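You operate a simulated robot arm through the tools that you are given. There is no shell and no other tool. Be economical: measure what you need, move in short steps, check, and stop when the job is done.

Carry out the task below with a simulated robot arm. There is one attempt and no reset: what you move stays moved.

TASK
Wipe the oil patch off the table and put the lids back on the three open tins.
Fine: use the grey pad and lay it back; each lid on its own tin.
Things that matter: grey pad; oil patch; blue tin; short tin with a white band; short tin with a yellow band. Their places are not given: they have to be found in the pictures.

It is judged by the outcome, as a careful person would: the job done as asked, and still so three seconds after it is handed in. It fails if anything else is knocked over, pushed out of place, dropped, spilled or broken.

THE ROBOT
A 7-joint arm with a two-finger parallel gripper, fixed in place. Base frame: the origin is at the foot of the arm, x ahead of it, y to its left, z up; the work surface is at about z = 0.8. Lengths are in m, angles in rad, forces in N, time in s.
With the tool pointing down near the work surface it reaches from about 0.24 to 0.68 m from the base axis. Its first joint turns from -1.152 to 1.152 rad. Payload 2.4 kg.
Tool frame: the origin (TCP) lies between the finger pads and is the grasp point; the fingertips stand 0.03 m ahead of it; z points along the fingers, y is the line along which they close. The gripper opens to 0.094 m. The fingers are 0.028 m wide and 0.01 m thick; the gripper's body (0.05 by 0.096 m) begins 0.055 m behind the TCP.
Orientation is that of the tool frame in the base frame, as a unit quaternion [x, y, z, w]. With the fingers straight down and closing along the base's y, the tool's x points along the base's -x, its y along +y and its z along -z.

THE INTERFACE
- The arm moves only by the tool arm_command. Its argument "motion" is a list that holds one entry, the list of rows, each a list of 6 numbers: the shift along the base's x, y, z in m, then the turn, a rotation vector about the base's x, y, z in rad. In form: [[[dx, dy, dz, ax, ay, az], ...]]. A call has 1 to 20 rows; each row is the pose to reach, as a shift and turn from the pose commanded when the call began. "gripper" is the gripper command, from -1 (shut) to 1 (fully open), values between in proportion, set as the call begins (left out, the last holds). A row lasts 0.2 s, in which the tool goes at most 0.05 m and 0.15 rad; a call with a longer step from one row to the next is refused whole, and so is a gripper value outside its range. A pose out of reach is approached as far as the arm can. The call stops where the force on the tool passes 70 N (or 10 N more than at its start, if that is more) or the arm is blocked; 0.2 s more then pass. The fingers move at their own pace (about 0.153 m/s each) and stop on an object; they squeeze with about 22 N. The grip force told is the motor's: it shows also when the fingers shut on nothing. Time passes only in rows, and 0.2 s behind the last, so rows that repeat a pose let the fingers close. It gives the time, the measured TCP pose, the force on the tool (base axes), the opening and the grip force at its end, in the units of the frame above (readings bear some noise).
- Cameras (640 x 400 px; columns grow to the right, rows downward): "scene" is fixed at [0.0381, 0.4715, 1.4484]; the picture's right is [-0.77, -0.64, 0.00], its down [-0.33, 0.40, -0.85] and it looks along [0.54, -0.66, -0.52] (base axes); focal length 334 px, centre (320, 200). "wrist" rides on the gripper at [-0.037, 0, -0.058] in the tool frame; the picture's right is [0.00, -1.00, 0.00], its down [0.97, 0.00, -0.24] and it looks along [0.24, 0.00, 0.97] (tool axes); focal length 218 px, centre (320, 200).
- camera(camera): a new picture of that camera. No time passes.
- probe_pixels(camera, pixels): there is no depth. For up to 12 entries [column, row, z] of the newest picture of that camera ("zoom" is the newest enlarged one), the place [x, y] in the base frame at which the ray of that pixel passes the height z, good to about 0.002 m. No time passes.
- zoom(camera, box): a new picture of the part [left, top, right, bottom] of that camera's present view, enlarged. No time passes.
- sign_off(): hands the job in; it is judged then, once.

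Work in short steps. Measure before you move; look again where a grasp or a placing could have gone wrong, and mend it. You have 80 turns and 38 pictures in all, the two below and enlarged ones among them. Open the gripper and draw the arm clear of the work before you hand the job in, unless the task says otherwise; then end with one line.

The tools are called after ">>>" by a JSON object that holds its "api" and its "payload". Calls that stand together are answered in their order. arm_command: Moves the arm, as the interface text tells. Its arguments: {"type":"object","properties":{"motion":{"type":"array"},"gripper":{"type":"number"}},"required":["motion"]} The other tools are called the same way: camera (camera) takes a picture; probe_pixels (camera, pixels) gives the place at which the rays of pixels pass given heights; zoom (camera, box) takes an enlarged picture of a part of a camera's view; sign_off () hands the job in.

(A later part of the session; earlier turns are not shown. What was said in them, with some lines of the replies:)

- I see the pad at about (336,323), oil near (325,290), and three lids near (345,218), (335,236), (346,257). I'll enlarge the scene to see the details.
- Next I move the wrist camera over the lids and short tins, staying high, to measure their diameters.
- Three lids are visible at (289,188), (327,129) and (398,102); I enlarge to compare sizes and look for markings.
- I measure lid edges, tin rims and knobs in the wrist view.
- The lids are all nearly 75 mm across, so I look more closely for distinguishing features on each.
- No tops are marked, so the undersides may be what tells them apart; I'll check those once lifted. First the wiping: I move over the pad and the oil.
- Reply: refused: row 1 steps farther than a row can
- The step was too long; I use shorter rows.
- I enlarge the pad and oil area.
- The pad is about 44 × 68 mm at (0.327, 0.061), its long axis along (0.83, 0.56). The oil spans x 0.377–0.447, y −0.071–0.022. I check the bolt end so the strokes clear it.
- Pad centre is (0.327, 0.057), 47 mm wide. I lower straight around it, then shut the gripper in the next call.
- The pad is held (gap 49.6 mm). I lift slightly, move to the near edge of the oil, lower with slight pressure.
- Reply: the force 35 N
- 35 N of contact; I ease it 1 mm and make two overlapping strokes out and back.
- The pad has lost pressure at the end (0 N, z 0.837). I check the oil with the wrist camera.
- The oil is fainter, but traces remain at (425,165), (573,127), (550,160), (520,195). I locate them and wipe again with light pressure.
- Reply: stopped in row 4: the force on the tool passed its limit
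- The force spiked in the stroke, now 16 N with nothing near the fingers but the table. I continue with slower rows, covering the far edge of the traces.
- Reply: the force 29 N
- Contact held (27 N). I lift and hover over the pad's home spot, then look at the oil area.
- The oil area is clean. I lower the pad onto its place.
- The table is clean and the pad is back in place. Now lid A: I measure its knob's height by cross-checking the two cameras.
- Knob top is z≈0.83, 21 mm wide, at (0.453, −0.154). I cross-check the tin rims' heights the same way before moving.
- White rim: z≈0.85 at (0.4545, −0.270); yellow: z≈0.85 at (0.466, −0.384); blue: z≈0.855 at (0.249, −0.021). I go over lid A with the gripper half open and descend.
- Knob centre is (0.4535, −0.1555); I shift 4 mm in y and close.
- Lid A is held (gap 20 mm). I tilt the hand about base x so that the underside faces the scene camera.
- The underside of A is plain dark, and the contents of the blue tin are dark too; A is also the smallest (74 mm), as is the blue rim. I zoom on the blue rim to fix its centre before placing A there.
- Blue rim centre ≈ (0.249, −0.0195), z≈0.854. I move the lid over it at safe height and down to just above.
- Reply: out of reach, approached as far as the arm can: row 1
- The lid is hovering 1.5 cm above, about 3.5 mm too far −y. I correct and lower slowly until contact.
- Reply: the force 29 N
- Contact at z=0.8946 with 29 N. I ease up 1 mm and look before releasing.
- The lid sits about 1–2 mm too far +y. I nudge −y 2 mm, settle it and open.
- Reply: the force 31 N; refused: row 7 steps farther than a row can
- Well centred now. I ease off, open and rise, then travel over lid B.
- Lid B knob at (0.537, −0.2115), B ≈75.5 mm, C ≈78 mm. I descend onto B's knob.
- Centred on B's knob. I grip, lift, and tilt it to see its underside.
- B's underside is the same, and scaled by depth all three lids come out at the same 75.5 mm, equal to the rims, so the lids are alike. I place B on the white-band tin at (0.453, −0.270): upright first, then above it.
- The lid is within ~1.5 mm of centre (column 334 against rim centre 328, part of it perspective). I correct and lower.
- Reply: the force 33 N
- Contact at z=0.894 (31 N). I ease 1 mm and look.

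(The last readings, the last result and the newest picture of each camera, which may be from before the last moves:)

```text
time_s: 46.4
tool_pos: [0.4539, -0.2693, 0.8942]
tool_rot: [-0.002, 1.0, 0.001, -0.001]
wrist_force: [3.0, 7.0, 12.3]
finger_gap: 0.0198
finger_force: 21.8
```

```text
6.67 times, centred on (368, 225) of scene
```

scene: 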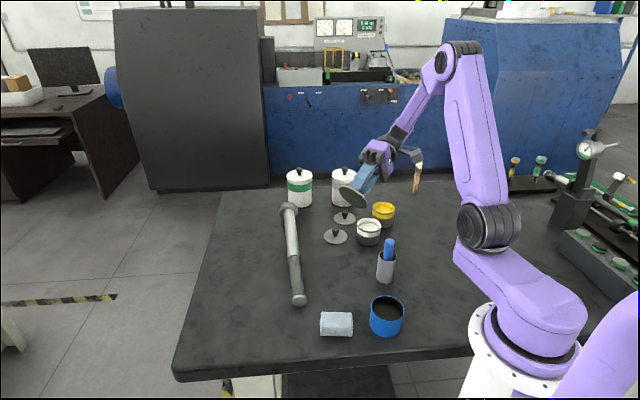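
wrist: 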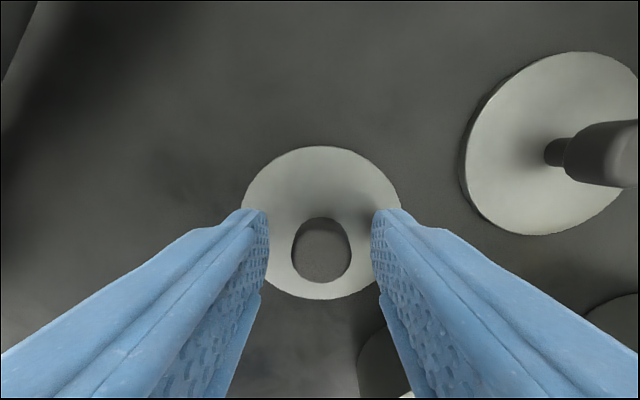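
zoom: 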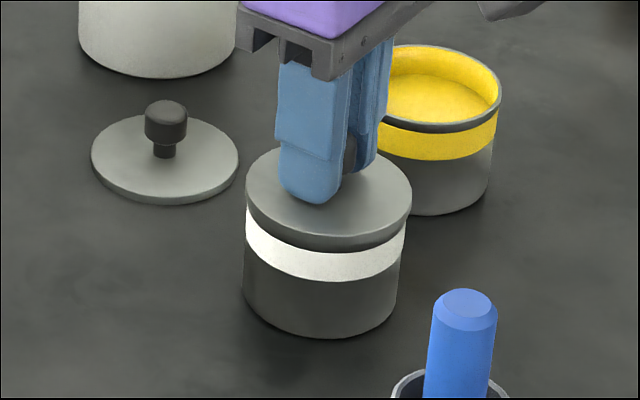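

B is seated squarely on the white-band tin. I open, rise, and probe the tall tin next to lid C for clearance.

>>> {"api": "arm_command", "payload": {"gripper": -0.1, "motion": [[[0, 0, 0, 0, 0, 0], [0, 0, 0, 0, 0, 0], [0, 0, 0.015, 0, 0, 0], [0, 0, 0.04, 0, 0, 0], [0, 0, 0.08, 0, 0, 0], [0.02, -0.01, 0.11, 0, 0, 0], [0.05, -0.02, 0.12, 0, 0, 0], [0.05, -0.02, 0.12, 0, 0, 0]]]}}

>>> {"api": "camera", "payload": {"camera": "wrist"}}

>>> {"api": "probe_pixels", "payload": {"camera": "scene", "pixels": [[344, 205, 0.8], [332, 199, 0.8], [355.5, 199, 0.8]]}}

```text
time_s: 48.2
tool_pos: [0.5057, -0.2898, 1.0142]
tool_rot: [-0.002, 1.0, 0.001, -0.001]
wrist_force: [-0.2, 0.3, -0.5]
finger_gap: 0.0423
finger_force: 0.0
```

```text
7 pictures are left
```

wrist: 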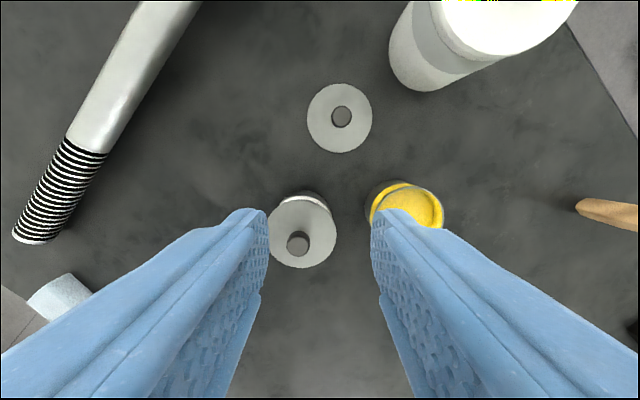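

```text
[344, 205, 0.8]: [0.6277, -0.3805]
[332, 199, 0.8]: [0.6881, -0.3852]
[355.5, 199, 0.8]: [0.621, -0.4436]
```

>>> {"api": "probe_pixels", "payload": {"camera": "wrist", "pixels": [[342, 116, 0.83], [307, 119, 0.804], [372, 117, 0.804], [340, 83, 0.804], [340, 153.5, 0.804], [374, 210, 0.85], [444, 210, 0.85], [408, 180, 0.85]]}}

```text
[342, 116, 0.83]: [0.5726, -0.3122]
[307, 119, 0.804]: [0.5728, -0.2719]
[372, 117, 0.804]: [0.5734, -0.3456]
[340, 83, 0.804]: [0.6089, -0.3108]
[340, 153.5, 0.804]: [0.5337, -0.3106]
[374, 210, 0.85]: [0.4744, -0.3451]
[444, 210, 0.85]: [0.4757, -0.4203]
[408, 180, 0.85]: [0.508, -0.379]
```

Lid C's centre is (0.572, −0.310); I descend on its knob and check.

>>> {"api": "arm_command", "payload": {"motion": [[[0.033, -0.01, -0.02, 0, 0, 0], [0.0663, -0.0202, -0.04, 0, 0, 0], [0.0663, -0.0202, -0.08, 0, 0, 0], [0.0663, -0.0202, -0.12, 0, 0, 0], [0.0663, -0.0202, -0.155, 0, 0, 0], [0.0663, -0.0202, -0.1725, 0, 0, 0], [0.0663, -0.0202, -0.1725, 0, 0, 0]]]}}

>>> {"api": "camera", "payload": {"camera": "wrist"}}

```text
time_s: 49.8
tool_pos: [0.5704, -0.3103, 0.8424]
tool_rot: [-0.002, 1.0, 0.001, 0.0]
wrist_force: [0.4, -0.1, 0.2]
finger_gap: 0.0423
finger_force: 0.0
```

```text
6 pictures are left
```

wrist: 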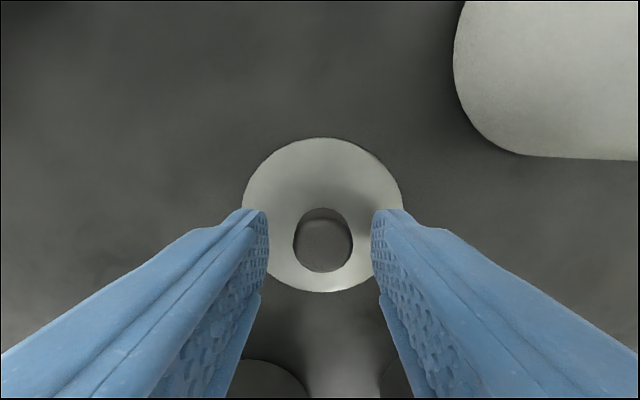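

The knob is ~3 mm further +x; I shift, grip, lift and carry it to above the yellow-band tin at (0.466, −0.384).

>>> {"api": "arm_command", "payload": {"motion": [[[0.003, -0.0008, 0, 0, 0, 0], [0.003, -0.0008, 0, 0, 0, 0]]]}}

>>> {"api": "arm_command", "payload": {"gripper": -1, "motion": [[[0, 0, 0, 0, 0, 0], [0, 0, 0, 0, 0, 0], [0, 0, 0.02, 0, 0, 0], [0, 0, 0.06, 0, 0, 0], [-0.01, -0.005, 0.1, 0, 0, 0], [-0.04, -0.026, 0.12, 0, 0, 0], [-0.075, -0.05, 0.12, 0, 0, 0], [-0.107, -0.073, 0.11, 0, 0, 0], [-0.107, -0.073, 0.08, 0, 0, 0], [-0.107, -0.073, 0.068, 0, 0, 0], [-0.107, -0.073, 0.068, 0, 0, 0]]]}}

>>> {"api": "zoom", "payload": {"camera": "scene", "box": [344, 180, 424, 240]}}

```text
time_s: 50.4
tool_pos: [0.5731, -0.3102, 0.8425]
tool_rot: [-0.002, 1.0, 0.001, -0.002]
wrist_force: [0.3, -0.1, -0.7]
finger_gap: 0.0423
finger_force: 0.0
```

```text
time_s: 52.8
tool_pos: [0.4665, -0.3818, 0.9093]
tool_rot: [-0.002, 1.0, 0.0, -0.001]
wrist_force: [0.0, -0.1, -0.5]
finger_gap: 0.0199
finger_force: 21.8
```

```text
6.67 times, centred on (384, 210) of scene
```

zoom: 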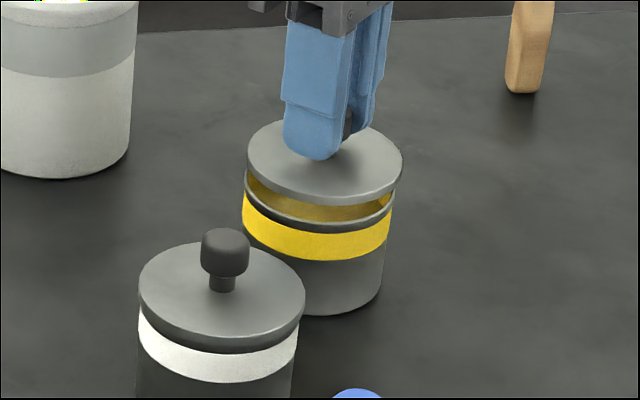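

The lid is within about 1 mm of the rim centre. I lower it to contact.

>>> {"api": "arm_command", "payload": {"motion": [[[0.0005, -0.0003, -0.005, 0, 0, 0], [0.0005, -0.0003, -0.009, 0, 0, 0], [0.0005, -0.0003, -0.013, 0, 0, 0], [0.0005, -0.0003, -0.0155, 0, 0, 0]]]}}

```text
time_s: 53.8
tool_pos: [0.4686, -0.3827, 0.896]
tool_rot: [-0.003, 1.0, 0.0, -0.001]
wrist_force: [-4.5, 12.2, 30.4]
finger_gap: 0.0198
finger_force: 22.1
```

>>> {"api": "arm_command", "payload": {"motion": [[[-0.001, 0, 0.001, 0, 0, 0], [-0.001, 0, 0.001, 0, 0, 0]]]}}

>>> {"api": "zoom", "payload": {"camera": "scene", "box": [344, 180, 424, 240]}}

```text
time_s: 54.4
tool_pos: [0.4674, -0.3826, 0.8963]
tool_rot: [-0.004, 1.0, 0.0, 0.001]
wrist_force: [7.8, 9.1, 19.8]
finger_gap: 0.0198
finger_force: 22.1
```

```text
6.67 times, centred on (384, 210) of scene
```

zoom: 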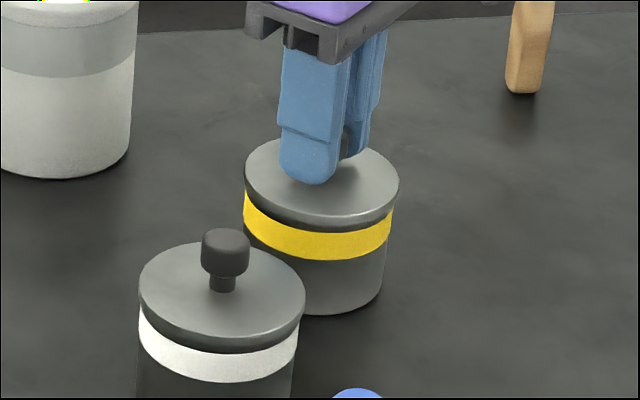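

It's seated squarely. I ease off, release, rise and draw back.

>>> {"api": "arm_command", "payload": {"gripper": -0.1, "motion": [[[0, 0, 0.001, 0, 0, 0], [0, 0, 0.001, 0, 0, 0], [0, 0, 0.001, 0, 0, 0], [0, 0, 0.015, 0, 0, 0], [0, 0, 0.05, 0, 0, 0], [0, 0, 0.09, 0, 0, 0], [0, 0, 0.13, 0, 0, 0], [-0.02, 0, 0.17, 0, 0, 0], [-0.05, 0.02, 0.19, 0, 0, 0], [-0.08, 0.05, 0.2, 0, 0, 0], [-0.11, 0.08, 0.2, 0, 0, 0], [-0.14, 0.11, 0.2, 0, 0, 0], [-0.14, 0.11, 0.2, 0, 0, 0]]]}}

>>> {"api": "arm_command", "payload": {"gripper": 1, "motion": [[[0, 0, 0, 0, 0, 0], [0, 0, 0, 0, 0, 0]]]}}

>>> {"api": "zoom", "payload": {"camera": "scene", "box": [230, 160, 470, 350]}}

>>> {"api": "camera", "payload": {"camera": "wrist"}}

```text
time_s: 57.2
tool_pos: [0.326, -0.2731, 1.0947]
tool_rot: [-0.001, 1.0, 0.002, -0.001]
wrist_force: [0.0, -0.8, 0.4]
finger_gap: 0.0423
finger_force: 0.1
```

```text
time_s: 57.8
tool_pos: [0.3265, -0.2734, 1.0939]
tool_rot: [-0.002, 1.0, 0.001, -0.001]
wrist_force: [0.1, 0.0, -0.1]
finger_gap: 0.094
finger_force: 0.0
```

```text
2.11 times, centred on (350, 255) of scene
```

zoom: 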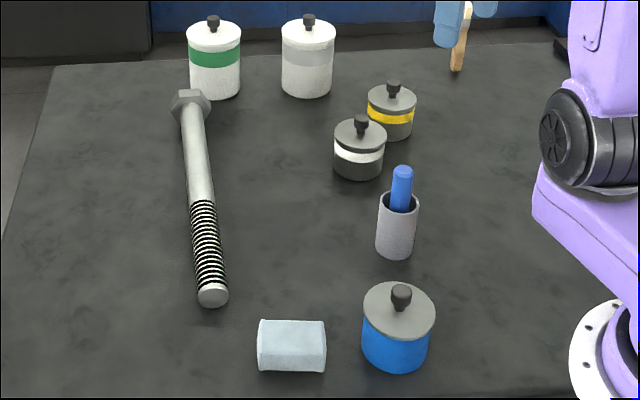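

```text
2 pictures are left
```

wrist: 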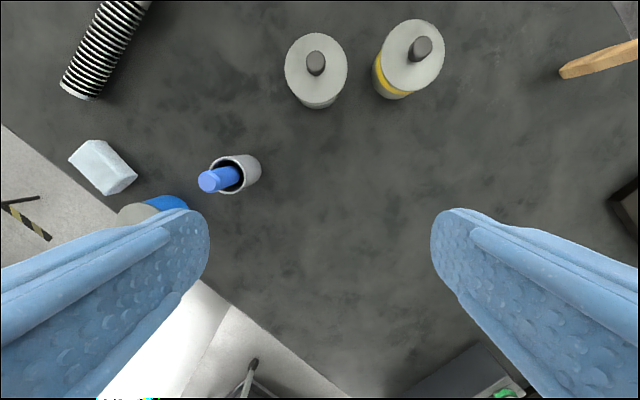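

Everything looks in order; I check the blue tin's lid closely once more, since its knob looks slightly slanted.

>>> {"api": "zoom", "payload": {"camera": "scene", "box": [346, 280, 426, 340]}}

```text
6.67 times, centred on (386, 310) of scene
```

zoom: 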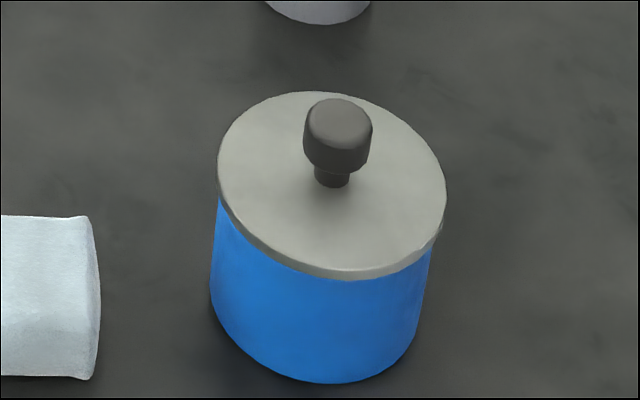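

The lid lies flat and centred. The job is complete and the arm is clear.

>>> {"api": "sign_off", "payload": {}}

```text
The job is handed in.
```

The oil patch is wiped off, the grey pad is back in its place, and all three tins have a lid on; the lids showed no markings and measured the same size, so I couldn't confirm which lid belongs to which tin.
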